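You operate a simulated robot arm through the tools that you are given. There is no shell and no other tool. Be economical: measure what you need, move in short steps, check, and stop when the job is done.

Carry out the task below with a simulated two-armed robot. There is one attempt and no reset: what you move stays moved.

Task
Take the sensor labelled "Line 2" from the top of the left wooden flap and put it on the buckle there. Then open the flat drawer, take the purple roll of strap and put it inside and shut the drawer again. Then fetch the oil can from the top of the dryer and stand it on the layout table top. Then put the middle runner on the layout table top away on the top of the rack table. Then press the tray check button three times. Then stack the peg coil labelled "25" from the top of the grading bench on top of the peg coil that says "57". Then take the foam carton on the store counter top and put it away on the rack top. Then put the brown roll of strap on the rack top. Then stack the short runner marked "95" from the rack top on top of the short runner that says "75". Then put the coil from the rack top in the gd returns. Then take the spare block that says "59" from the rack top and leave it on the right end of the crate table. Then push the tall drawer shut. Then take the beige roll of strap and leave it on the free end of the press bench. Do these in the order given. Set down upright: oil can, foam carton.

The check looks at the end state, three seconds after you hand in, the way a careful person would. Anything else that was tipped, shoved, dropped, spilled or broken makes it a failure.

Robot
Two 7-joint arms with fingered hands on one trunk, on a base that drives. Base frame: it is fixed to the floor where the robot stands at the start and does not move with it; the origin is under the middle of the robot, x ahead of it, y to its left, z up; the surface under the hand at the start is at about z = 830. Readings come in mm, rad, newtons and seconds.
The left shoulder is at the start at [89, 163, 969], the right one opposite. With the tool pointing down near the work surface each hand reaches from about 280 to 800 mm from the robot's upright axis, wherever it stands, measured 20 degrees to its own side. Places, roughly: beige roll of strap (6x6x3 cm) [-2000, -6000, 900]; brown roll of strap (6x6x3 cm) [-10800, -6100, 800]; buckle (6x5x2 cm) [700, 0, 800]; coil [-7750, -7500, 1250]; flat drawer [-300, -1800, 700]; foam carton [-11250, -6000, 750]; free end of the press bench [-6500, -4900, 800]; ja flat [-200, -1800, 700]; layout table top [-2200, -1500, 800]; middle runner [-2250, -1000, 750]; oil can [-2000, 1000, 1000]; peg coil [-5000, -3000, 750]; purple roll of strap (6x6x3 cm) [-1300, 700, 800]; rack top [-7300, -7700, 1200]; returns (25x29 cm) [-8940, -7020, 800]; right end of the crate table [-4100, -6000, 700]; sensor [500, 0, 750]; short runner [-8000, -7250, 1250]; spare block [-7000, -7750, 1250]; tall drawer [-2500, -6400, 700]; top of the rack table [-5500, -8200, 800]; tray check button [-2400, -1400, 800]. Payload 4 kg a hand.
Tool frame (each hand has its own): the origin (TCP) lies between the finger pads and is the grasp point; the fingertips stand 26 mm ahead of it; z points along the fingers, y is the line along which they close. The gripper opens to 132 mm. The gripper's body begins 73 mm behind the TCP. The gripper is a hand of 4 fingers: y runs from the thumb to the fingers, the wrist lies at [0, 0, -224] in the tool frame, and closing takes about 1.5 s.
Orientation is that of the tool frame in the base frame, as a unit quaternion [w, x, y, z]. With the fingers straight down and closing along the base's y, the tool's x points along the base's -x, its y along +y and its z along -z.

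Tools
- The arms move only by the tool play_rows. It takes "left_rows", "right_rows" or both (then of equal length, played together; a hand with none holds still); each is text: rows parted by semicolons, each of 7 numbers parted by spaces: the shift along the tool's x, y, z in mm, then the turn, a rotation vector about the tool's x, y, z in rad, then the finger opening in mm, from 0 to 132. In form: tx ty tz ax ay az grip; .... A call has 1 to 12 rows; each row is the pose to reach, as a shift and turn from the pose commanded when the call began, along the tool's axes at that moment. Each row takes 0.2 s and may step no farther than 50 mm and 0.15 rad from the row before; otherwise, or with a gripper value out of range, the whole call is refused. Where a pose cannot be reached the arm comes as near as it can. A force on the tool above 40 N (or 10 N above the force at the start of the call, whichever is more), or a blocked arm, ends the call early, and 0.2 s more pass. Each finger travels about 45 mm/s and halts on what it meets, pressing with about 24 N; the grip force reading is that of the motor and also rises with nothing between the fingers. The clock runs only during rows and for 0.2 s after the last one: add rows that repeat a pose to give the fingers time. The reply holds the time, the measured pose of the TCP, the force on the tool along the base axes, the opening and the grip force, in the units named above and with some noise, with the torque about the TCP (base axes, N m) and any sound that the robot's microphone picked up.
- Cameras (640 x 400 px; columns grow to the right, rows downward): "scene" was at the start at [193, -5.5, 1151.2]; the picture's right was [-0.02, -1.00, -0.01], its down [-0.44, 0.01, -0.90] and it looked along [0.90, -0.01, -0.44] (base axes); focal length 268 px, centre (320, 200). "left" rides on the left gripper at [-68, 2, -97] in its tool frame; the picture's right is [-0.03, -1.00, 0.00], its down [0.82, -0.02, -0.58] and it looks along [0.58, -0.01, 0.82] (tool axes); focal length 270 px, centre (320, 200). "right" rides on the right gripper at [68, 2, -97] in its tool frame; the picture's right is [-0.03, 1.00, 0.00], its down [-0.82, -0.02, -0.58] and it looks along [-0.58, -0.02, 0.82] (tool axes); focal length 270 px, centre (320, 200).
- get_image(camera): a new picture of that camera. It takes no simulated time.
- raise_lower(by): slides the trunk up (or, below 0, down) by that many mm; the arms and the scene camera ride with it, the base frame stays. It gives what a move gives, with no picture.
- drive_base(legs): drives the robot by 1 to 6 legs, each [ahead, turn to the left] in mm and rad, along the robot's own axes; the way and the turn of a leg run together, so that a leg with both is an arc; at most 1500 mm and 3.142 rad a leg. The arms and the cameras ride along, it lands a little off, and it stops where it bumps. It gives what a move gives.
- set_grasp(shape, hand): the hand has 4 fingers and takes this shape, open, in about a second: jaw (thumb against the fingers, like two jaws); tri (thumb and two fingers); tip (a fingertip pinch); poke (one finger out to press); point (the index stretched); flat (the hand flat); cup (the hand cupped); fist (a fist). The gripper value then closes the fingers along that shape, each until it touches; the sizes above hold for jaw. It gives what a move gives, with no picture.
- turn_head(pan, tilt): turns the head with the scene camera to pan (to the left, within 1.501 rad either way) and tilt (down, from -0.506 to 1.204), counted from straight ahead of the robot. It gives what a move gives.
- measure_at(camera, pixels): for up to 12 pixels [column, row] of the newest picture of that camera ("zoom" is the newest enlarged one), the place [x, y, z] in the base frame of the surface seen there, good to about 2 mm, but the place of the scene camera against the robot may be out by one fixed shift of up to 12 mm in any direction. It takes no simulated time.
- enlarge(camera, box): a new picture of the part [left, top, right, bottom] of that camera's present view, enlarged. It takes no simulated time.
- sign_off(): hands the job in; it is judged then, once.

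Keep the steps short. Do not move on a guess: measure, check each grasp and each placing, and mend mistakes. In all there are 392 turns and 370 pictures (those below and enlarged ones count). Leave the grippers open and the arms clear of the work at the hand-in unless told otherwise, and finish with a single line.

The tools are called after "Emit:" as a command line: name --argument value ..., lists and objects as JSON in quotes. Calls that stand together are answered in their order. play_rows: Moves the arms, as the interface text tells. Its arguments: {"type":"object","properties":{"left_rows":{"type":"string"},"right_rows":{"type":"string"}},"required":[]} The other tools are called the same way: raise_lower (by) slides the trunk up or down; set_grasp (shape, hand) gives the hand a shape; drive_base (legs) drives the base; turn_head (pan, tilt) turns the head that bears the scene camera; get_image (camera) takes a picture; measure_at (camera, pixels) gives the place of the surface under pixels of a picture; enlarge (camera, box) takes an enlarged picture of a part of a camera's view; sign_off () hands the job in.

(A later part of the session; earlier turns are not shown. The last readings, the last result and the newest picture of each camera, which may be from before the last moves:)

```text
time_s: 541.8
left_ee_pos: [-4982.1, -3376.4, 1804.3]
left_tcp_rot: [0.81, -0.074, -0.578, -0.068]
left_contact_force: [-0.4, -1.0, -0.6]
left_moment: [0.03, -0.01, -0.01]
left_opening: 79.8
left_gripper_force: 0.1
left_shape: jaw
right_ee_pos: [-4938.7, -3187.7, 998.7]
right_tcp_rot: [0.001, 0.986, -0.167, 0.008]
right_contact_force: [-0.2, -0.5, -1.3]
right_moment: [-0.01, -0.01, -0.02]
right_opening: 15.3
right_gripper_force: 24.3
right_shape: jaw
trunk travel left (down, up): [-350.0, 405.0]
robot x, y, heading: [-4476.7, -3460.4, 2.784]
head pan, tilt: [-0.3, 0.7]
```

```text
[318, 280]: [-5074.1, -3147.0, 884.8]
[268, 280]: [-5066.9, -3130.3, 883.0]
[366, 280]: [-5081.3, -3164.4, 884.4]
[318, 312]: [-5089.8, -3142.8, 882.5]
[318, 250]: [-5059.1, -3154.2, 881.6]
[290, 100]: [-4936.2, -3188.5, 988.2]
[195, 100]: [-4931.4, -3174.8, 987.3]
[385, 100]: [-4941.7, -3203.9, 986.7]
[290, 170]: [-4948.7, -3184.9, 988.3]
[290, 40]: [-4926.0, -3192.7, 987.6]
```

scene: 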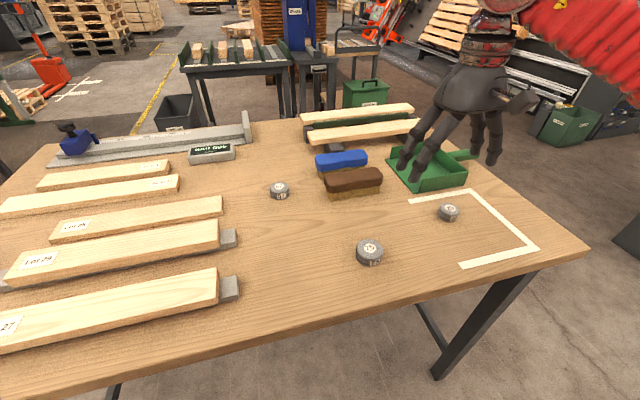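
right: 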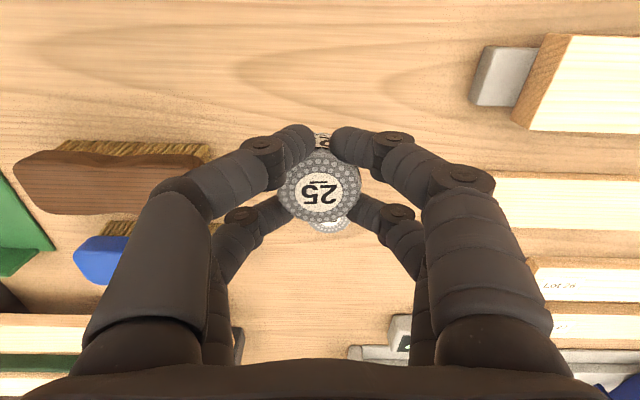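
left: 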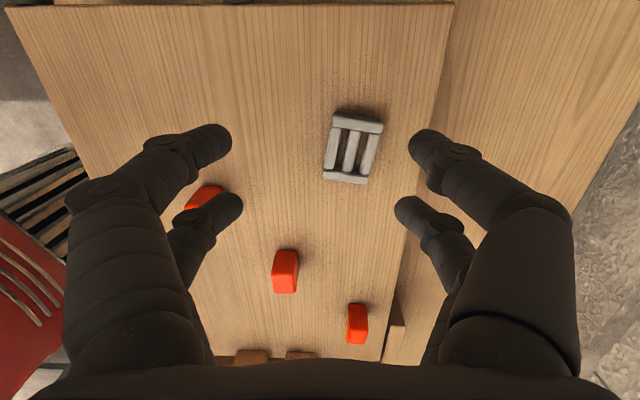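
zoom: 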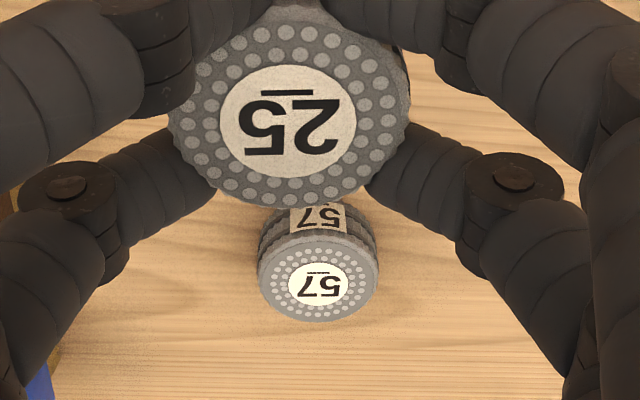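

Exact positions known: shift (−143, +6) in tool x,y. I'll move over and lower to 5 mm above.

Emit:
play_rows --right_rows "-48 2 0 0 0 0 6; -96 4 0 0 0 0 6; -143 6 0 0 0 0 6; -143 6 30 0 0 0 6; -143 6 55 0 0 0 6; -143 6 70 0 0 0 6; -143 6 72 0 0 0 6; -143 6 72 0 0 0 6"

Emit:
get_image --camera "right"

Emit:
enlarge --camera "scene" --box '[220, 120, 340, 220]'

```text
time_s: 543.6
left_ee_pos: [-4981.7, -3376.3, 1804.2]
left_tcp_rot: [0.809, -0.072, -0.579, -0.066]
left_contact_force: [0.9, 0.1, -0.4]
left_moment: [-0.03, 0.01, -0.02]
left_opening: 79.9
left_gripper_force: 0.0
left_shape: jaw
right_ee_pos: [-5073.0, -3147.5, 925.3]
right_tcp_rot: [0.001, 0.986, -0.168, 0.008]
right_contact_force: [-0.1, 0.4, -1.1]
right_moment: [0.0, 0.01, -0.01]
right_opening: 14.9
right_gripper_force: 23.6
right_shape: jaw
trunk travel left (down, up): [-350.0, 405.0]
robot x, y, heading: [-4478.5, -3458.3, 2.787]
head pan, tilt: [-0.3, 0.7]
```

```text
186 pictures are left
```

right: 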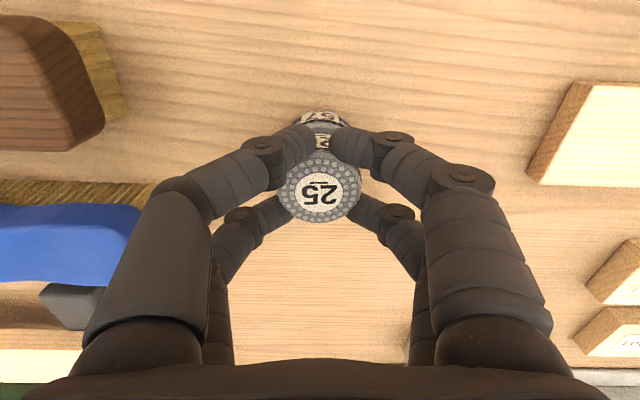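

```text
4.00 times, centred on (280, 170) of scene
```

zoom: 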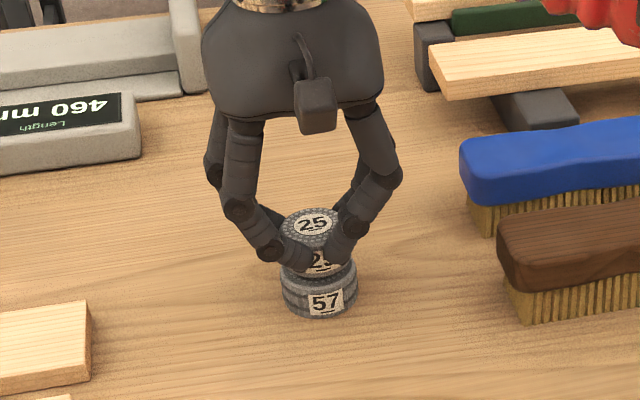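

Aligned. Lower to contact, then open gently.

Emit:
play_rows --right_rows "0 0 3 0 0 0 6; 0 0 5 0 0 0 6; 0 0 6 0 0 0 6; 0 0 6 0 0 0 6; 0 0 6 0 0 0 20; 0 0 6 0 0 0 30; 0 0 6 0 0 0 42; 0 0 6 0 0 0 55; 0 0 6 0 0 0 65; 0 0 6 0 0 0 65"

Emit:
enlarge --camera "scene" --box '[220, 120, 340, 220]'

```text
time_s: 545.8
left_ee_pos: [-4982.9, -3378.2, 1804.0]
left_tcp_rot: [0.809, -0.074, -0.579, -0.068]
left_contact_force: [-0.8, 0.5, 0.7]
left_moment: [-0.02, 0.04, -0.02]
left_opening: 80.1
left_gripper_force: 0.1
left_shape: jaw
right_ee_pos: [-5074.0, -3147.8, 919.3]
right_tcp_rot: [0.001, 0.986, -0.168, 0.007]
right_contact_force: [-0.8, 0.2, -0.8]
right_moment: [0.03, 0.02, 0.0]
right_opening: 64.3
right_gripper_force: 0.0
right_shape: jaw
trunk travel left (down, up): [-350.0, 405.0]
robot x, y, heading: [-4479.0, -3458.2, 2.791]
head pan, tilt: [-0.3, 0.7]
```

```text
4.00 times, centred on (280, 170) of scene
```

zoom: 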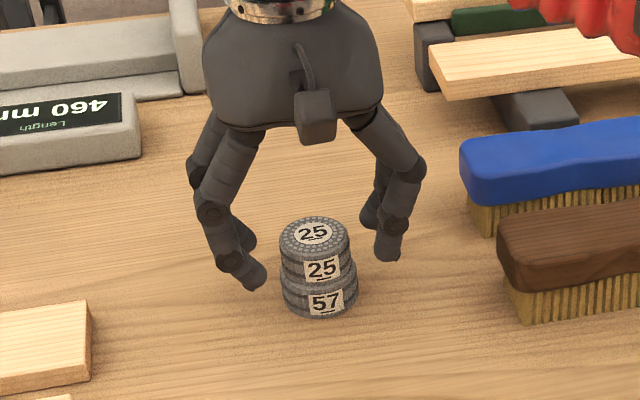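

Stacked neatly. I'll rise, draw the hand in, back away and turn toward the store side.

Emit:
play_rows --right_rows "0 0 -20 0 0 0 70; 0 0 -65 0 0 0 80; 0 0 -110 0 0 0 80; 0 0 -150 0 0 0 80; 40 -25 -150 0 0 0 80; 80 -55 -150 0 0 0 80; 120 -85 -150 0 0 0 80; 160 -110 -150 0 0 0 80; 200 -110 -150 0 0 0 80; 240 -110 -150 0 0 0 80; 240 -110 -150 0 0 0 80"

Emit:
drive_base --legs '[[-200, 0]]'

Emit:
drive_base --legs '[[0, 0.55]]'

Emit:
drive_base --legs '[[0, 0.5]]'

Emit:
drive_base --legs '[[0, 0.45]]'

Emit:
drive_base --legs '[[1450, 0]]'

```text
time_s: 548.2
left_ee_pos: [-4983.3, -3375.9, 1803.7]
left_tcp_rot: [0.81, -0.074, -0.578, -0.068]
left_contact_force: [-0.2, 0.1, 0.2]
left_moment: [0.01, 0.0, 0.01]
left_opening: 79.8
left_gripper_force: 0.0
left_shape: jaw
right_ee_pos: [-4810.4, -3125.9, 1074.0]
right_tcp_rot: [0.0, 0.986, -0.168, 0.009]
right_contact_force: [0.0, -0.3, 0.3]
right_moment: [-0.01, -0.01, -0.03]
right_opening: 79.6
right_gripper_force: 0.0
right_shape: jaw
trunk travel left (down, up): [-350.0, 405.0]
robot x, y, heading: [-4479.2, -3462.2, 2.788]
head pan, tilt: [-0.3, 0.7]
```

```text
time_s: 549.8
left_ee_pos: [-4790.6, -3446.7, 1804.0]
left_tcp_rot: [0.81, -0.075, -0.578, -0.07]
left_contact_force: [0.1, -0.7, 0.3]
left_moment: [0.0, -0.02, 0.02]
left_opening: 79.8
left_gripper_force: 0.1
left_shape: jaw
right_ee_pos: [-4618.7, -3196.0, 1075.6]
right_tcp_rot: [0.001, 0.985, -0.17, 0.007]
right_contact_force: [0.2, -0.9, -0.3]
right_moment: [0.0, 0.01, 0.0]
right_opening: 79.7
right_gripper_force: 0.1
right_shape: jaw
trunk travel left (down, up): [-350.0, 405.0]
robot x, y, heading: [-4289.3, -3529.4, 2.777]
head pan, tilt: [-0.3, 0.7]
```

```text
time_s: 551.9
left_ee_pos: [-4764.5, -3719.6, 1810.0]
left_tcp_rot: [0.795, 0.087, -0.58, 0.153]
left_contact_force: [0.0, 1.1, -0.6]
left_moment: [-0.03, 0.0, 0.0]
left_opening: 80.0
left_gripper_force: 0.0
left_shape: jaw
right_ee_pos: [-4745.8, -3415.4, 1075.2]
right_tcp_rot: [-0.002, 0.995, 0.104, 0.007]
right_contact_force: [0.8, 0.4, -0.3]
right_moment: [0.0, -0.03, -0.01]
right_opening: 79.6
right_gripper_force: 0.0
right_shape: jaw
trunk travel left (down, up): [-350.0, 405.0]
robot x, y, heading: [-4295.7, -3501.7, -2.954]
head pan, tilt: [-0.3, 0.7]
```

```text
time_s: 553.9
left_ee_pos: [-4607.3, -3919.2, 1813.7]
left_tcp_rot: [0.731, 0.229, -0.544, 0.343]
left_contact_force: [-0.7, -0.8, 0.2]
left_moment: [0.01, 0.01, 0.01]
left_opening: 80.3
left_gripper_force: 0.1
left_shape: jaw
right_ee_pos: [-4733.2, -3644.0, 1076.1]
right_tcp_rot: [-0.003, 0.938, 0.345, 0.007]
right_contact_force: [-0.8, 0.1, -0.1]
right_moment: [0.0, -0.02, 0.01]
right_opening: 79.9
right_gripper_force: 0.1
right_shape: jaw
trunk travel left (down, up): [-350.0, 405.0]
robot x, y, heading: [-4313.6, -3482.2, -2.459]
head pan, tilt: [-0.3, 0.7]
```

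```text
time_s: 555.8
left_ee_pos: [-4385.2, -4009.3, 1815.9]
left_tcp_rot: [0.632, 0.349, -0.479, 0.5]
left_contact_force: [0.5, -0.2, -1.1]
left_moment: [-0.05, 0.0, -0.03]
left_opening: 80.0
left_gripper_force: 0.0
left_shape: jaw
right_ee_pos: [-4619.5, -3814.7, 1076.0]
right_tcp_rot: [-0.006, 0.837, 0.548, 0.005]
right_contact_force: [0.1, 0.5, -0.2]
right_moment: [0.03, 0.01, -0.02]
right_opening: 79.8
right_gripper_force: 0.0
right_shape: jaw
trunk travel left (down, up): [-350.0, 405.0]
robot x, y, heading: [-4337.1, -3466.8, -2.014]
head pan, tilt: [-0.3, 0.7]
```

```text
time_s: 563.1
left_ee_pos: [-5028.2, -5322.8, 1817.1]
left_tcp_rot: [0.637, 0.344, -0.483, 0.493]
left_contact_force: [0.0, 0.4, 0.1]
left_moment: [0.01, -0.01, 0.01]
left_opening: 79.6
left_gripper_force: 0.0
left_shape: jaw
right_ee_pos: [-5258.8, -5126.9, 1077.3]
right_tcp_rot: [-0.005, 0.842, 0.54, 0.006]
right_contact_force: [-0.3, 1.0, 0.9]
right_moment: [0.02, 0.02, 0.03]
right_opening: 79.8
right_gripper_force: 0.1
right_shape: jaw
trunk travel left (down, up): [-350.0, 405.0]
robot x, y, heading: [-4965.3, -4787.6, -2.03]
head pan, tilt: [-0.3, 0.7]
```

I'll look right to find the way west toward the store counter.

Emit:
turn_head --pan -0.75 --tilt 0.2

Emit:
get_image --camera "scene"

```text
time_s: 564.1
left_ee_pos: [-5027.5, -5322.8, 1816.0]
left_tcp_rot: [0.637, 0.344, -0.482, 0.494]
left_contact_force: [0.4, 0.1, 0.0]
left_moment: [-0.03, 0.0, -0.01]
left_opening: 80.0
left_gripper_force: 0.1
left_shape: jaw
right_ee_pos: [-5259.1, -5125.6, 1077.0]
right_tcp_rot: [-0.006, 0.841, 0.541, 0.005]
right_contact_force: [-0.4, -0.2, 0.5]
right_moment: [0.0, 0.03, 0.01]
right_opening: 79.9
right_gripper_force: 0.0
right_shape: jaw
trunk travel left (down, up): [-350.0, 405.0]
robot x, y, heading: [-4972.8, -4787.1, -2.026]
head pan, tilt: [-0.75, 0.201]
```

```text
183 pictures are left
```

scene: 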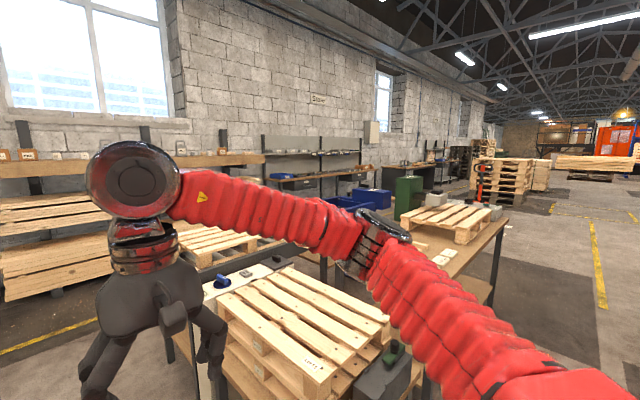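

I'll go on down the corridor slightly left, then turn west in front of the rack.

Emit:
drive_base --legs '[[0, 0.13]]'

Emit:
drive_base --legs '[[1450, 0]]'

Emit:
drive_base --legs '[[1100, 0]]'

Emit:
drive_base --legs '[[0, -0.55]]'

Emit:
drive_base --legs '[[0, -0.55]]'

Emit:
drive_base --legs '[[0, -0.5]]'

Emit:
turn_head --pan 0.3 --tilt 0.3

Emit:
get_image --camera "scene"

```text
time_s: 565.1
left_ee_pos: [-4955.9, -5324.9, 1818.0]
left_tcp_rot: [0.602, 0.377, -0.458, 0.534]
left_contact_force: [0.5, 0.5, -0.9]
left_moment: [0.02, 0.03, -0.01]
left_opening: 79.9
left_gripper_force: 0.1
left_shape: jaw
right_ee_pos: [-5211.6, -5161.4, 1076.9]
right_tcp_rot: [-0.005, 0.803, 0.595, 0.005]
right_contact_force: [-0.1, 0.9, -0.2]
right_moment: [-0.02, -0.01, 0.01]
right_opening: 79.6
right_gripper_force: 0.1
right_shape: jaw
trunk travel left (down, up): [-350.0, 405.0]
robot x, y, heading: [-4978.8, -4784.5, -1.892]
head pan, tilt: [-0.75, 0.201]
```

```text
time_s: 572.3
left_ee_pos: [-5411.0, -6677.4, 1817.0]
left_tcp_rot: [0.603, 0.375, -0.459, 0.534]
left_contact_force: [-0.2, -0.1, -0.7]
left_moment: [0.0, 0.0, -0.01]
left_opening: 80.0
left_gripper_force: 0.1
left_shape: jaw
right_ee_pos: [-5665.2, -6512.6, 1077.8]
right_tcp_rot: [-0.006, 0.805, 0.593, 0.004]
right_contact_force: [-1.2, -0.7, -0.5]
right_moment: [0.04, 0.01, 0.01]
right_opening: 80.1
right_gripper_force: 0.1
right_shape: jaw
trunk travel left (down, up): [-350.0, 405.0]
robot x, y, heading: [-5431.5, -6142.6, -1.896]
head pan, tilt: [-0.75, 0.201]
```

```text
time_s: 578.0
left_ee_pos: [-5770.6, -7715.3, 1817.6]
left_tcp_rot: [0.606, 0.373, -0.461, 0.53]
left_contact_force: [0.0, -0.9, 0.7]
left_moment: [0.02, 0.01, 0.02]
left_opening: 80.0
left_gripper_force: 0.1
left_shape: jaw
right_ee_pos: [-6025.1, -7546.4, 1078.4]
right_tcp_rot: [-0.005, 0.808, 0.59, 0.005]
right_contact_force: [0.5, 0.5, -1.2]
right_moment: [0.0, -0.02, -0.03]
right_opening: 80.0
right_gripper_force: 0.0
right_shape: jaw
trunk travel left (down, up): [-350.0, 405.0]
robot x, y, heading: [-5785.2, -7177.1, -1.904]
head pan, tilt: [-0.75, 0.201]
```

```text
time_s: 579.9
left_ee_pos: [-6025.9, -7656.9, 1814.5]
left_tcp_rot: [0.716, 0.248, -0.54, 0.366]
left_contact_force: [0.3, 0.5, 0.6]
left_moment: [0.0, -0.01, 0.03]
left_opening: 79.8
left_gripper_force: 0.0
left_shape: jaw
right_ee_pos: [-6168.8, -7388.5, 1078.8]
right_tcp_rot: [-0.004, 0.927, 0.375, 0.006]
right_contact_force: [-0.5, 0.4, 1.0]
right_moment: [0.02, -0.01, 0.01]
right_opening: 79.9
right_gripper_force: 0.1
right_shape: jaw
trunk travel left (down, up): [-350.0, 405.0]
robot x, y, heading: [-5764.8, -7193.1, -2.395]
head pan, tilt: [-0.75, 0.201]
stopped in leg 1: the robot was blocked; the commanded pose is now the measured one
```

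```text
time_s: 581.5
left_ee_pos: [-6154.2, -7554.2, 1812.6]
left_tcp_rot: [0.767, 0.161, -0.571, 0.246]
left_contact_force: [-0.4, 0.8, 0.0]
left_moment: [0.02, -0.03, 0.11]
left_opening: 80.0
left_gripper_force: 0.2
left_shape: jaw
right_ee_pos: [-6208.5, -7251.0, 1080.2]
right_tcp_rot: [0.0, 0.975, 0.221, 0.006]
right_contact_force: [-0.2, 0.6, 1.4]
right_moment: [-0.06, -0.01, 0.0]
right_opening: 80.1
right_gripper_force: 0.1
right_shape: jaw
trunk travel left (down, up): [-350.0, 405.0]
robot x, y, heading: [-5757.1, -7205.9, -2.731]
head pan, tilt: [-0.75, 0.201]
stopped in leg 1: the robot was blocked; the commanded pose is now the measured one
```

```text
time_s: 583.4
left_ee_pos: [-6272.3, -7341.7, 1807.6]
left_tcp_rot: [0.801, 0.024, -0.595, 0.059]
left_contact_force: [0.2, 1.7, -0.4]
left_moment: [0.03, 0.01, 0.06]
left_opening: 80.0
left_gripper_force: 0.0
left_shape: jaw
right_ee_pos: [-6180.8, -7042.4, 1081.0]
right_tcp_rot: [0.0, 1.0, -0.014, 0.006]
right_contact_force: [-0.5, 0.3, 0.1]
right_moment: [-0.05, 0.01, 0.0]
right_opening: 80.0
right_gripper_force: 0.0
right_shape: jaw
trunk travel left (down, up): [-350.0, 405.0]
robot x, y, heading: [-5757.7, -7236.0, 3.078]
head pan, tilt: [-0.75, 0.201]
stopped in leg 1: the robot was blocked; the commanded pose is now the measured one
```

```text
time_s: 584.7
left_ee_pos: [-6274.1, -7346.5, 1807.4]
left_tcp_rot: [0.801, 0.026, -0.595, 0.057]
left_contact_force: [-0.2, 0.5, 0.0]
left_moment: [0.01, -0.01, 0.01]
left_opening: 79.9
left_gripper_force: 0.0
left_shape: jaw
right_ee_pos: [-6180.3, -7044.5, 1081.3]
right_tcp_rot: [-0.002, 1.0, -0.013, 0.006]
right_contact_force: [0.1, 0.8, -1.1]
right_moment: [-0.03, 0.0, 0.01]
right_opening: 79.9
right_gripper_force: 0.1
right_shape: jaw
trunk travel left (down, up): [-350.0, 405.0]
robot x, y, heading: [-5756.6, -7234.9, 3.076]
head pan, tilt: [0.3, 0.3]
```

```text
182 pictures are left
```

scene: 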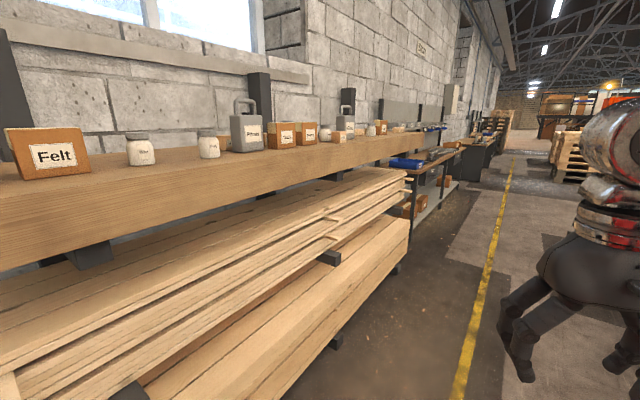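

I'll straighten along the aisle and check ahead before driving west.

Emit:
drive_base --legs '[[0, -0.33]]'

Emit:
turn_head --pan 0.0 --tilt 0.25

Emit:
get_image --camera "scene"

```text
time_s: 586.3
left_ee_pos: [-6284.3, -7174.7, 1802.8]
left_tcp_rot: [0.798, -0.073, -0.593, -0.076]
left_contact_force: [0.0, 1.4, 0.4]
left_moment: [0.0, 0.02, 0.02]
left_opening: 79.7
left_gripper_force: 0.0
left_shape: jaw
right_ee_pos: [-6096.1, -6918.1, 1080.7]
right_tcp_rot: [-0.001, 0.984, -0.177, 0.006]
right_contact_force: [0.2, -0.1, 0.6]
right_moment: [-0.03, -0.01, 0.02]
right_opening: 79.5
right_gripper_force: 0.0
right_shape: jaw
trunk travel left (down, up): [-350.0, 405.0]
robot x, y, heading: [-5766.3, -7253.9, 2.748]
head pan, tilt: [0.3, 0.3]
```

```text
time_s: 587.1
left_ee_pos: [-6284.0, -7177.7, 1802.5]
left_tcp_rot: [0.799, -0.072, -0.593, -0.076]
left_contact_force: [-0.7, 0.4, -0.9]
left_moment: [-0.02, 0.0, -0.04]
left_opening: 79.7
left_gripper_force: 0.1
left_shape: jaw
right_ee_pos: [-6096.2, -6920.6, 1083.1]
right_tcp_rot: [-0.001, 0.984, -0.177, 0.007]
right_contact_force: [-0.2, 0.3, 0.3]
right_moment: [0.02, 0.01, 0.01]
right_opening: 80.2
right_gripper_force: 0.0
right_shape: jaw
trunk travel left (down, up): [-350.0, 405.0]
robot x, y, heading: [-5764.7, -7254.0, 2.745]
head pan, tilt: [0.0, 0.25]
```

```text
181 pictures are left
```

scene: 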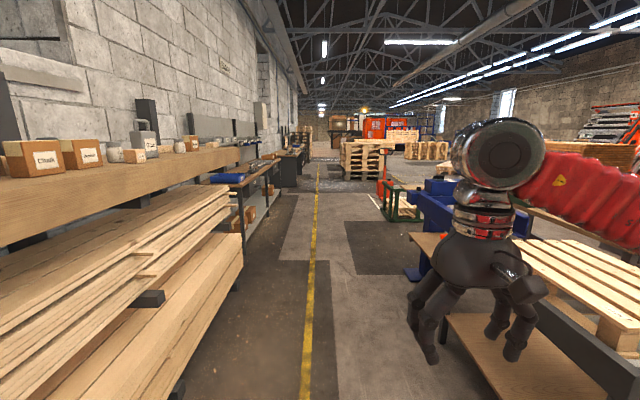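

The aisle is clear straight ahead. I'll measure the side clearances.

Emit:
measure_at --camera "scene" --pixels '[[425, 240], [240, 245], [450, 330], [262, 225], [415, 275], [245, 185], [290, 160], [385, 215], [228, 178], [180, 385], [350, 175], [105, 178]]'

```text
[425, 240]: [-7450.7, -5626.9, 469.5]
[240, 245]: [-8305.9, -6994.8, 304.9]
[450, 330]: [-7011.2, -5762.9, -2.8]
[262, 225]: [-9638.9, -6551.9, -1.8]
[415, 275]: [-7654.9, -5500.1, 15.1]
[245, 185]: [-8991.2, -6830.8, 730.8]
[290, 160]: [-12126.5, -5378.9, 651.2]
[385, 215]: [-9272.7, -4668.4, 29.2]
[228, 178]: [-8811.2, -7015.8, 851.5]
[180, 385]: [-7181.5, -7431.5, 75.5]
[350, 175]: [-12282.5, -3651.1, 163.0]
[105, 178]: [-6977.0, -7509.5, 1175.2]
```

Plenty of room both sides. Driving west along the aisle.

Emit:
drive_base --legs '[[1450, 0]]'

Emit:
drive_base --legs '[[1450, 0]]'

Emit:
drive_base --legs '[[1450, 0]]'

Emit:
turn_head --pan 0.6 --tilt 0.35

Emit:
get_image --camera "scene"

```text
time_s: 594.5
left_ee_pos: [-7652.9, -6659.6, 1802.3]
left_tcp_rot: [0.8, -0.061, -0.594, -0.059]
left_contact_force: [0.3, -0.4, 0.1]
left_moment: [-0.01, 0.02, 0.01]
left_opening: 79.7
left_gripper_force: 0.1
left_shape: jaw
right_ee_pos: [-7474.0, -6395.9, 1082.1]
right_tcp_rot: [-0.001, 0.987, -0.158, 0.006]
right_contact_force: [-0.7, 0.5, 0.8]
right_moment: [0.03, 0.0, 0.0]
right_opening: 80.0
right_gripper_force: 0.1
right_shape: jaw
trunk travel left (down, up): [-350.0, 405.0]
robot x, y, heading: [-7134.0, -6716.9, 2.785]
head pan, tilt: [0.0, 0.25]
```

```text
time_s: 601.8
left_ee_pos: [-9020.7, -6141.2, 1801.3]
left_tcp_rot: [0.8, -0.063, -0.593, -0.062]
left_contact_force: [0.2, -0.5, 0.1]
left_moment: [-0.01, 0.03, 0.01]
left_opening: 79.7
left_gripper_force: 0.1
left_shape: jaw
right_ee_pos: [-8841.5, -5879.6, 1081.7]
right_tcp_rot: [-0.001, 0.987, -0.161, 0.006]
right_contact_force: [-0.6, -0.6, -0.6]
right_moment: [0.01, 0.0, 0.02]
right_opening: 80.1
right_gripper_force: 0.0
right_shape: jaw
trunk travel left (down, up): [-350.0, 405.0]
robot x, y, heading: [-8505.1, -6205.0, 2.782]
head pan, tilt: [0.0, 0.25]
```

```text
time_s: 609.1
left_ee_pos: [-10375.3, -5625.2, 1802.0]
left_tcp_rot: [0.8, -0.063, -0.593, -0.063]
left_contact_force: [-0.3, 0.4, -0.7]
left_moment: [0.04, -0.01, -0.04]
left_opening: 80.1
left_gripper_force: 0.1
left_shape: jaw
right_ee_pos: [-10196.9, -5363.3, 1082.8]
right_tcp_rot: [-0.001, 0.987, -0.163, 0.006]
right_contact_force: [-0.2, 0.5, 0.4]
right_moment: [0.01, -0.02, -0.03]
right_opening: 80.1
right_gripper_force: 0.1
right_shape: jaw
trunk travel left (down, up): [-350.0, 405.0]
robot x, y, heading: [-9854.7, -5690.2, 2.778]
head pan, tilt: [0.0, 0.25]
```

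```text
time_s: 610.1
left_ee_pos: [-10374.0, -5626.0, 1802.7]
left_tcp_rot: [0.8, -0.062, -0.593, -0.062]
left_contact_force: [-0.2, -1.0, 0.4]
left_moment: [-0.04, 0.02, -0.01]
left_opening: 79.9
left_gripper_force: 0.0
left_shape: jaw
right_ee_pos: [-10194.9, -5363.6, 1083.4]
right_tcp_rot: [0.0, 0.987, -0.162, 0.006]
right_contact_force: [-0.2, 0.1, 0.0]
right_moment: [0.04, -0.02, 0.0]
right_opening: 79.9
right_gripper_force: 0.0
right_shape: jaw
trunk travel left (down, up): [-350.0, 405.0]
robot x, y, heading: [-9857.7, -5686.7, 2.777]
head pan, tilt: [0.6, 0.351]
```

```text
180 pictures are left
```

scene: 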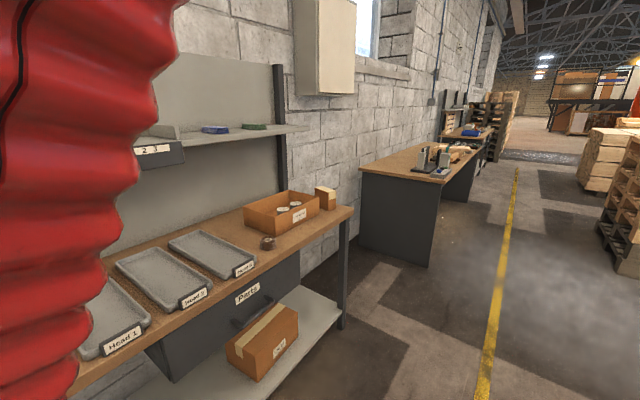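

Here's the brown roll at (268,243) on this bench, and a counter further on. I'll measure and enlarge.

Emit:
measure_at --camera "scene" --pixels '[[268, 242], [262, 243], [274, 243], [290, 262], [320, 205], [350, 210], [410, 165], [455, 165], [445, 158], [430, 200], [370, 175], [320, 190]]'

Emit:
enlarge --camera "scene" --box '[350, 110, 500, 210]'

Emit:
enlarge --camera "scene" --box '[220, 170, 380, 290]'

```text
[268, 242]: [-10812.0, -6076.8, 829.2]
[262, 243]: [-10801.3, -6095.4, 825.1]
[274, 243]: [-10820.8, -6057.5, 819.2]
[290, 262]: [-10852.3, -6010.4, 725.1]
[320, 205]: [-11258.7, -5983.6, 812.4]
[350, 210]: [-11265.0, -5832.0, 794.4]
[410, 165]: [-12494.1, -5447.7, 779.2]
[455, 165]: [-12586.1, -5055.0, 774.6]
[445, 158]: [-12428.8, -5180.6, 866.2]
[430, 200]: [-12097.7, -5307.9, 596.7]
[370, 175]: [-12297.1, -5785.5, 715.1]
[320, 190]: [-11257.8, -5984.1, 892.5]
```

```text
4.00 times, centred on (425, 160) of scene
```

zoom: 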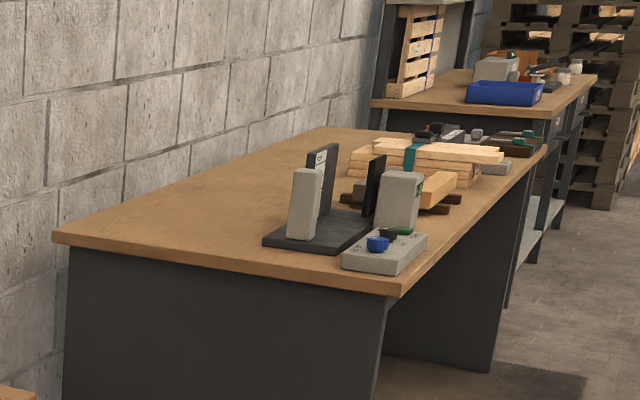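

```text
3.33 times, centred on (300, 230) of scene
```

zoom: 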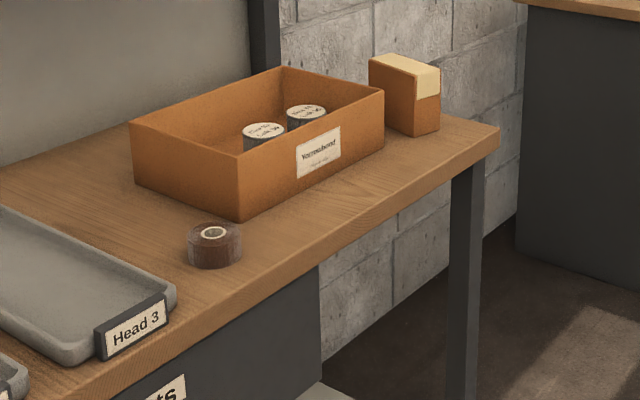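

The carton at (320,195) stands at (−11258,−5984) – the foam carton; same counter holds the brown roll. I'll drive in front of the carton and face the counter.

Emit:
drive_base --legs '[[0, 0.17]]'

Emit:
drive_base --legs '[[980, 0]]'

Emit:
drive_base --legs '[[0, 0.5]]'

Emit:
drive_base --legs '[[0, 0.5]]'

Emit:
drive_base --legs '[[0, 0.37]]'

Emit:
turn_head --pan -0.3 --tilt 0.65

Emit:
get_image --camera "scene"

Emit:
get_image --camera "right"

```text
time_s: 611.3
left_ee_pos: [-10377.7, -5716.7, 1802.6]
left_tcp_rot: [0.802, -0.012, -0.597, 0.005]
left_contact_force: [0.5, 1.1, 0.0]
left_moment: [-0.01, -0.01, -0.01]
left_opening: 79.8
left_gripper_force: 0.0
left_shape: jaw
right_ee_pos: [-10244.8, -5426.8, 1083.3]
right_tcp_rot: [-0.002, 0.997, -0.076, 0.007]
right_contact_force: [0.0, -0.4, 0.5]
right_moment: [0.02, 0.01, 0.0]
right_opening: 80.0
right_gripper_force: 0.1
right_shape: jaw
trunk travel left (down, up): [-350.0, 405.0]
robot x, y, heading: [-9852.3, -5678.4, 2.949]
head pan, tilt: [0.6, 0.351]
```

```text
time_s: 616.4
left_ee_pos: [-11322.9, -5517.2, 1802.4]
left_tcp_rot: [0.803, -0.017, -0.596, 0.0]
left_contact_force: [-1.0, -0.3, -0.1]
left_moment: [0.03, 0.01, 0.01]
left_opening: 79.9
left_gripper_force: 0.1
left_shape: jaw
right_ee_pos: [-11189.1, -5232.0, 1083.4]
right_tcp_rot: [-0.001, 0.996, -0.084, 0.006]
right_contact_force: [-0.3, 0.3, -0.1]
right_moment: [-0.01, -0.01, 0.02]
right_opening: 79.9
right_gripper_force: 0.2
right_shape: jaw
trunk travel left (down, up): [-350.0, 405.0]
robot x, y, heading: [-10799.8, -5486.4, 2.94]
head pan, tilt: [0.6, 0.351]
```

```text
time_s: 618.8
left_ee_pos: [-11238.5, -5774.0, 1802.9]
left_tcp_rot: [0.776, 0.136, -0.581, 0.203]
left_contact_force: [0.1, -1.1, -0.2]
left_moment: [-0.01, 0.01, -0.06]
left_opening: 80.0
left_gripper_force: 0.1
left_shape: jaw
right_ee_pos: [-11263.0, -5458.0, 1085.2]
right_tcp_rot: [-0.002, 0.985, 0.172, 0.006]
right_contact_force: [0.1, 0.3, 0.4]
right_moment: [0.04, 0.0, -0.04]
right_opening: 80.0
right_gripper_force: 0.1
right_shape: jaw
trunk travel left (down, up): [-350.0, 405.0]
robot x, y, heading: [-10808.2, -5461.1, -2.831]
head pan, tilt: [0.6, 0.351]
stopped in leg 1: the robot was blocked; the commanded pose is now the measured one
```

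```text
time_s: 620.8
left_ee_pos: [-11039.7, -5943.4, 1803.9]
left_tcp_rot: [0.701, 0.276, -0.529, 0.392]
left_contact_force: [0.3, -0.4, -0.3]
left_moment: [0.02, 0.01, -0.02]
left_opening: 79.8
left_gripper_force: 0.1
left_shape: jaw
right_ee_pos: [-11211.9, -5678.9, 1084.1]
right_tcp_rot: [-0.004, 0.911, 0.413, 0.006]
right_contact_force: [-0.5, -0.5, 0.4]
right_moment: [0.05, -0.01, -0.01]
right_opening: 79.9
right_gripper_force: 0.0
right_shape: jaw
trunk travel left (down, up): [-350.0, 405.0]
robot x, y, heading: [-10832.4, -5444.9, -2.333]
head pan, tilt: [0.6, 0.351]
```

```text
time_s: 622.4
left_ee_pos: [-10842.4, -5983.9, 1804.5]
left_tcp_rot: [0.616, 0.37, -0.468, 0.515]
left_contact_force: [0.1, 1.2, -0.7]
left_moment: [0.02, -0.02, 0.03]
left_opening: 80.2
left_gripper_force: 0.1
left_shape: jaw
right_ee_pos: [-11100.0, -5801.5, 1085.1]
right_tcp_rot: [-0.004, 0.818, 0.575, 0.005]
right_contact_force: [0.0, 0.5, -0.7]
right_moment: [0.02, 0.03, -0.02]
right_opening: 80.1
right_gripper_force: 0.0
right_shape: jaw
trunk travel left (down, up): [-350.0, 405.0]
robot x, y, heading: [-10853.0, -5436.7, -1.962]
head pan, tilt: [0.6, 0.351]
```

```text
time_s: 623.6
left_ee_pos: [-10842.7, -5983.1, 1804.8]
left_tcp_rot: [0.617, 0.369, -0.469, 0.514]
left_contact_force: [-0.1, 0.3, 0.0]
left_moment: [-0.03, 0.06, 0.01]
left_opening: 80.1
left_gripper_force: 0.0
left_shape: jaw
right_ee_pos: [-11099.5, -5801.7, 1086.7]
right_tcp_rot: [-0.004, 0.818, 0.576, 0.004]
right_contact_force: [-0.3, -1.5, -0.5]
right_moment: [0.01, 0.01, 0.01]
right_opening: 79.8
right_gripper_force: 0.1
right_shape: jaw
trunk travel left (down, up): [-350.0, 405.0]
robot x, y, heading: [-10853.7, -5438.2, -1.958]
head pan, tilt: [-0.3, 0.649]
```

```text
177 pictures are left
```

scene: 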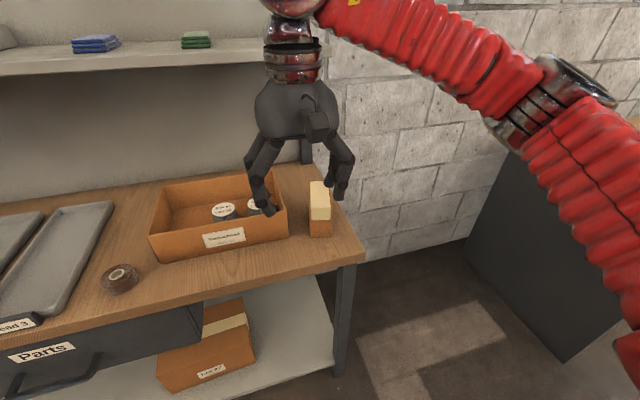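

```text
176 pictures are left
```

right: 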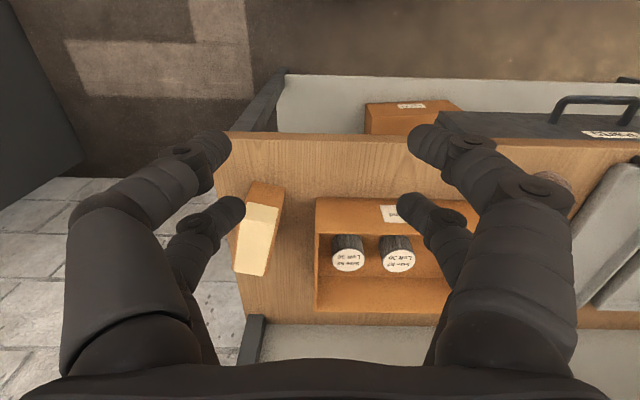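

I'll measure the carton with the hand camera.

Emit:
measure_at --camera "right" --pixels '[[247, 210], [276, 212], [265, 270], [238, 265], [256, 240], [262, 190], [290, 190], [300, 250], [320, 205]]'

Emit:
enlarge --camera "right" --box '[210, 160, 330, 300]'

```text
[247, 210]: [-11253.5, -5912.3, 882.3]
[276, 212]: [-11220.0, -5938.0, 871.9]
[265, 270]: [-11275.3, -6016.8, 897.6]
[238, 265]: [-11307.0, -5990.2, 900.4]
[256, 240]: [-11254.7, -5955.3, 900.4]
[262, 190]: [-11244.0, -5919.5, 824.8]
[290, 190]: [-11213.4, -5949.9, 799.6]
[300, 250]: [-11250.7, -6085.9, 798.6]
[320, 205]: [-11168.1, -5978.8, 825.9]
```

```text
2.86 times, centred on (270, 230) of right
```

zoom: 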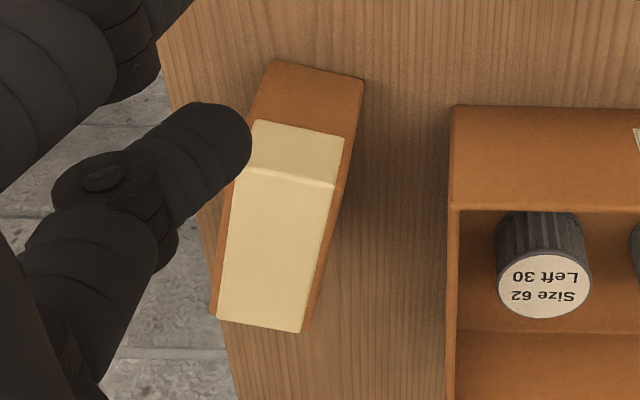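

I need the front top edge too.

Emit:
measure_at --camera "right" --pixels '[[246, 224], [274, 228], [260, 226], [234, 268], [263, 273], [248, 271], [270, 250], [240, 245]]'

```text
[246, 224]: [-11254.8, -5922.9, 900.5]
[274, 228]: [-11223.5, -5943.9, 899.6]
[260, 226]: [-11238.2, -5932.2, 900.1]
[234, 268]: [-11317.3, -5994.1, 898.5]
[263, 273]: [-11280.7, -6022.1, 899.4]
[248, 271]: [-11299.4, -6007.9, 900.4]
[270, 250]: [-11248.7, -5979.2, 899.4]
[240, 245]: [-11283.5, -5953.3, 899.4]
```

Carton: 44×96×101 mm, centre (−11269,−5971), top 900. I'll turn +0.33 rad across its narrow side, move over it and lower.

Emit:
play_rows --right_rows "-36 -17 0 0 0 0.055 90; -72 -34 0 0 0 0.11 90; -108 -51 0 0 0 0.165 90; -144 -68 0 0 0 0.22 90; -180 -85 0 0 0 0.275 90; -217 -103 0 0 0 0.33 85; -217 -103 45 0 0 0.33 85; -217 -103 90 0 0 0.33 85; -217 -103 120 0 0 0.33 85; -217 -103 120 0 0 0.33 85"

Emit:
get_image --camera "right"

```text
time_s: 625.8
left_ee_pos: [-10841.2, -5984.1, 1803.6]
left_tcp_rot: [0.616, 0.369, -0.468, 0.515]
left_contact_force: [1.0, -0.2, -0.1]
left_moment: [-0.02, 0.03, -0.01]
left_opening: 79.9
left_gripper_force: 0.1
left_shape: jaw
right_ee_pos: [-11269.3, -5970.6, 965.0]
right_tcp_rot: [-0.006, 0.901, 0.433, 0.003]
right_contact_force: [0.1, -0.4, -1.1]
right_moment: [0.0, -0.01, 0.0]
right_opening: 85.4
right_gripper_force: 0.1
right_shape: jaw
trunk travel left (down, up): [-350.0, 405.0]
robot x, y, heading: [-10853.8, -5437.1, -1.962]
head pan, tilt: [-0.3, 0.649]
```

```text
174 pictures are left
```

right: 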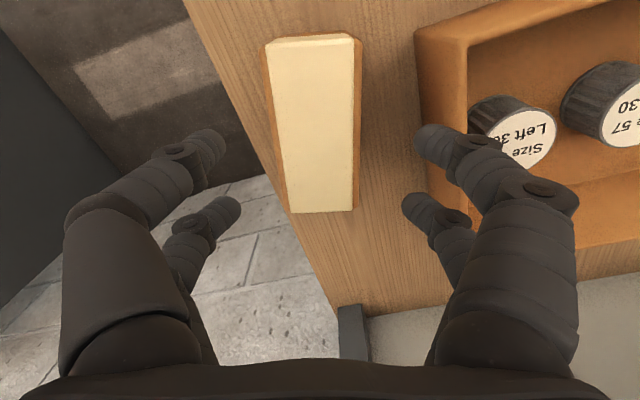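

Aligned; I'll narrow to 72, lower to z 850 and grip.

Emit:
play_rows --right_rows "0 0 20 0 0 0 72; 0 0 60 0 0 0 72; 0 0 95 0 0 0 72; 0 0 114 0 0 0 72; 0 0 114 0 0 0 72; 0 0 114 0 0 0 55; 0 0 114 0 0 0 40; 0 0 114 0 0 0 30; 0 0 114 0 0 0 25; 0 0 114 0 0 0 25"

Emit:
get_image --camera "right"

```text
time_s: 628.0
left_ee_pos: [-10842.2, -5985.1, 1804.8]
left_tcp_rot: [0.616, 0.369, -0.468, 0.515]
left_contact_force: [0.4, 0.5, 0.1]
left_moment: [0.02, 0.03, 0.02]
left_opening: 80.0
left_gripper_force: 0.0
left_shape: jaw
right_ee_pos: [-11270.9, -5968.3, 851.0]
right_tcp_rot: [-0.006, 0.901, 0.433, 0.003]
right_contact_force: [0.0, 0.5, 0.3]
right_moment: [0.0, 0.03, -0.01]
right_opening: 49.4
right_gripper_force: 24.5
right_shape: jaw
trunk travel left (down, up): [-350.0, 405.0]
robot x, y, heading: [-10850.2, -5436.6, -1.959]
head pan, tilt: [-0.3, 0.649]
```

```text
173 pictures are left
```

right: 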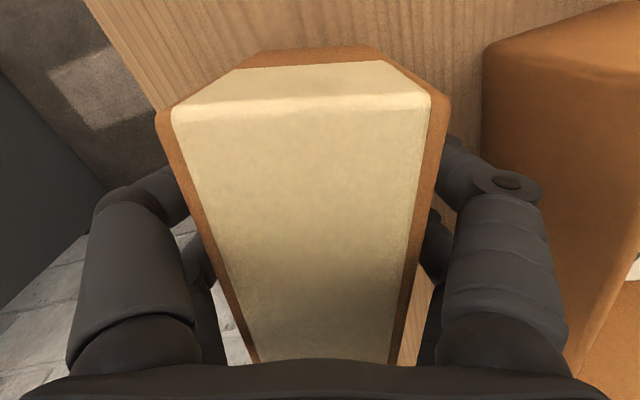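

Gripped (49 mm). Lift, then draw in.

Emit:
play_rows --right_rows "0 0 -15 0 0 0 20; 0 0 -60 0 0 0 20; 0 0 -105 0 0 0 20; 0 0 -150 0 0 0 20; 0 0 -195 0 0 0 20; 0 0 -235 0 0 0 20; 40 -12 -240 0 0 0 20; 80 -24 -240 0 0 0 20; 120 -36 -240 0 0 0 20; 160 -48 -240 0 0 0 20; 192 -56 -240 0 0 0 20; 192 -56 -240 0 0 0 20"

Emit:
get_image --camera "scene"

```text
time_s: 630.6
left_ee_pos: [-10842.6, -5987.6, 1804.4]
left_tcp_rot: [0.615, 0.37, -0.469, 0.515]
left_contact_force: [0.3, -0.1, -0.4]
left_moment: [-0.02, 0.01, 0.03]
left_opening: 80.1
left_gripper_force: 0.1
left_shape: jaw
right_ee_pos: [-11193.4, -5787.9, 1091.7]
right_tcp_rot: [-0.007, 0.902, 0.432, 0.005]
right_contact_force: [-0.7, -1.3, -3.4]
right_moment: [-0.02, -0.03, 0.02]
right_opening: 49.8
right_gripper_force: 24.0
right_shape: jaw
trunk travel left (down, up): [-350.0, 405.0]
robot x, y, heading: [-10847.4, -5437.0, -1.959]
head pan, tilt: [-0.3, 0.649]
```

```text
172 pictures are left
```

scene: 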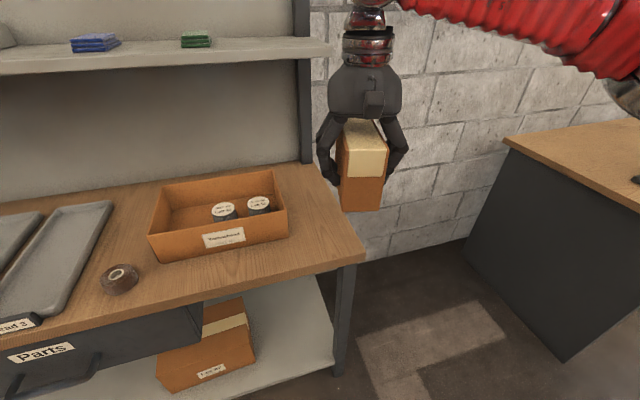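

Carton held upright. I'll turn left and drive back east along the aisle to the rack.

Emit:
drive_base --legs '[[0, 0.55]]'

Emit:
drive_base --legs '[[0, 0.55]]'

Emit:
drive_base --legs '[[0, 0.5]]'

Emit:
drive_base --legs '[[1450, 0]]'

Emit:
drive_base --legs '[[900, 0]]'

Emit:
turn_head --pan -0.6 --tilt 0.1

Emit:
get_image --camera "scene"

```text
time_s: 632.6
left_ee_pos: [-10574.7, -5907.3, 1803.9]
left_tcp_rot: [0.468, 0.476, -0.36, 0.652]
left_contact_force: [0.6, 0.4, 0.4]
left_moment: [0.02, -0.07, -0.14]
left_opening: 80.1
left_gripper_force: 0.2
left_shape: jaw
right_ee_pos: [-10980.4, -5905.8, 1094.1]
right_tcp_rot: [-0.008, 0.765, 0.645, 0.001]
right_contact_force: [-0.2, -0.3, -2.6]
right_moment: [0.0, 0.05, -0.01]
right_opening: 49.3
right_gripper_force: 24.3
right_shape: jaw
trunk travel left (down, up): [-350.0, 405.0]
robot x, y, heading: [-10880.0, -5433.8, -1.452]
head pan, tilt: [-0.3, 0.649]
stopped in leg 1: the robot was blocked; the commanded pose is now the measured one
```

```text
time_s: 634.7
left_ee_pos: [-10380.1, -5688.1, 1804.7]
left_tcp_rot: [0.275, 0.554, -0.221, 0.754]
left_contact_force: [-0.2, 0.2, -0.4]
left_moment: [-0.01, -0.03, -0.01]
left_opening: 79.9
left_gripper_force: 0.0
left_shape: jaw
right_ee_pos: [-10723.5, -5894.2, 1092.7]
right_tcp_rot: [-0.007, 0.564, 0.826, 0.001]
right_contact_force: [-0.9, 0.7, -2.3]
right_moment: [0.0, 0.03, -0.02]
right_opening: 49.1
right_gripper_force: 24.0
right_shape: jaw
trunk travel left (down, up): [-350.0, 405.0]
robot x, y, heading: [-10902.7, -5458.2, -0.915]
head pan, tilt: [-0.3, 0.649]
```

```text
time_s: 636.7
left_ee_pos: [-10329.9, -5407.7, 1803.4]
left_tcp_rot: [0.079, 0.592, -0.076, 0.798]
left_contact_force: [0.6, -0.9, -0.1]
left_moment: [-0.01, -0.03, 0.01]
left_opening: 80.0
left_gripper_force: 0.1
left_shape: jaw
right_ee_pos: [-10532.0, -5753.7, 1093.3]
right_tcp_rot: [-0.007, 0.341, 0.94, -0.001]
right_contact_force: [0.7, -0.3, -2.7]
right_moment: [0.02, 0.01, 0.01]
right_opening: 49.4
right_gripper_force: 23.6
right_shape: jaw
trunk travel left (down, up): [-350.0, 405.0]
robot x, y, heading: [-10913.4, -5478.9, -0.409]
head pan, tilt: [-0.3, 0.649]
```

```text
time_s: 644.0
left_ee_pos: [-8991.7, -5975.3, 1805.4]
left_tcp_rot: [0.075, 0.591, -0.073, 0.8]
left_contact_force: [-0.3, -0.5, 0.3]
left_moment: [0.0, 0.0, -0.02]
left_opening: 80.1
left_gripper_force: 0.1
left_shape: jaw
right_ee_pos: [-9190.7, -6323.4, 1094.0]
right_tcp_rot: [-0.007, 0.335, 0.942, -0.001]
right_contact_force: [-0.5, 0.5, -2.7]
right_moment: [-0.02, 0.04, -0.02]
right_opening: 49.7
right_gripper_force: 23.9
right_shape: jaw
trunk travel left (down, up): [-350.0, 405.0]
robot x, y, heading: [-9574.1, -6063.1, -0.4]
head pan, tilt: [-0.3, 0.649]
```

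```text
time_s: 648.8
left_ee_pos: [-8162.2, -6329.2, 1804.4]
left_tcp_rot: [0.075, 0.592, -0.073, 0.799]
left_contact_force: [-0.7, -0.9, 0.0]
left_moment: [-0.03, 0.01, 0.0]
left_opening: 80.0
left_gripper_force: 0.1
left_shape: jaw
right_ee_pos: [-8361.4, -6676.1, 1095.1]
right_tcp_rot: [-0.006, 0.335, 0.942, -0.001]
right_contact_force: [0.3, 0.0, -2.2]
right_moment: [0.01, 0.04, 0.0]
right_opening: 49.8
right_gripper_force: 24.1
right_shape: jaw
trunk travel left (down, up): [-350.0, 405.0]
robot x, y, heading: [-8743.4, -6411.1, -0.404]
head pan, tilt: [-0.3, 0.649]
```

```text
time_s: 649.8
left_ee_pos: [-8163.2, -6327.2, 1806.6]
left_tcp_rot: [0.076, 0.592, -0.074, 0.799]
left_contact_force: [-0.3, -0.3, 0.5]
left_moment: [0.0, -0.01, 0.03]
left_opening: 80.0
left_gripper_force: 0.1
left_shape: jaw
right_ee_pos: [-8362.0, -6676.7, 1095.4]
right_tcp_rot: [-0.006, 0.336, 0.942, -0.001]
right_contact_force: [-0.4, 0.4, -2.1]
right_moment: [0.02, 0.0, 0.0]
right_opening: 49.6
right_gripper_force: 24.5
right_shape: jaw
trunk travel left (down, up): [-350.0, 405.0]
robot x, y, heading: [-8742.7, -6405.1, -0.401]
head pan, tilt: [-0.6, 0.099]
```

```text
171 pictures are left
```

scene: 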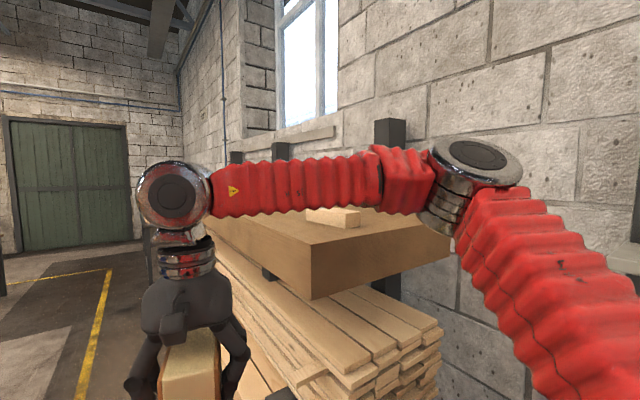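

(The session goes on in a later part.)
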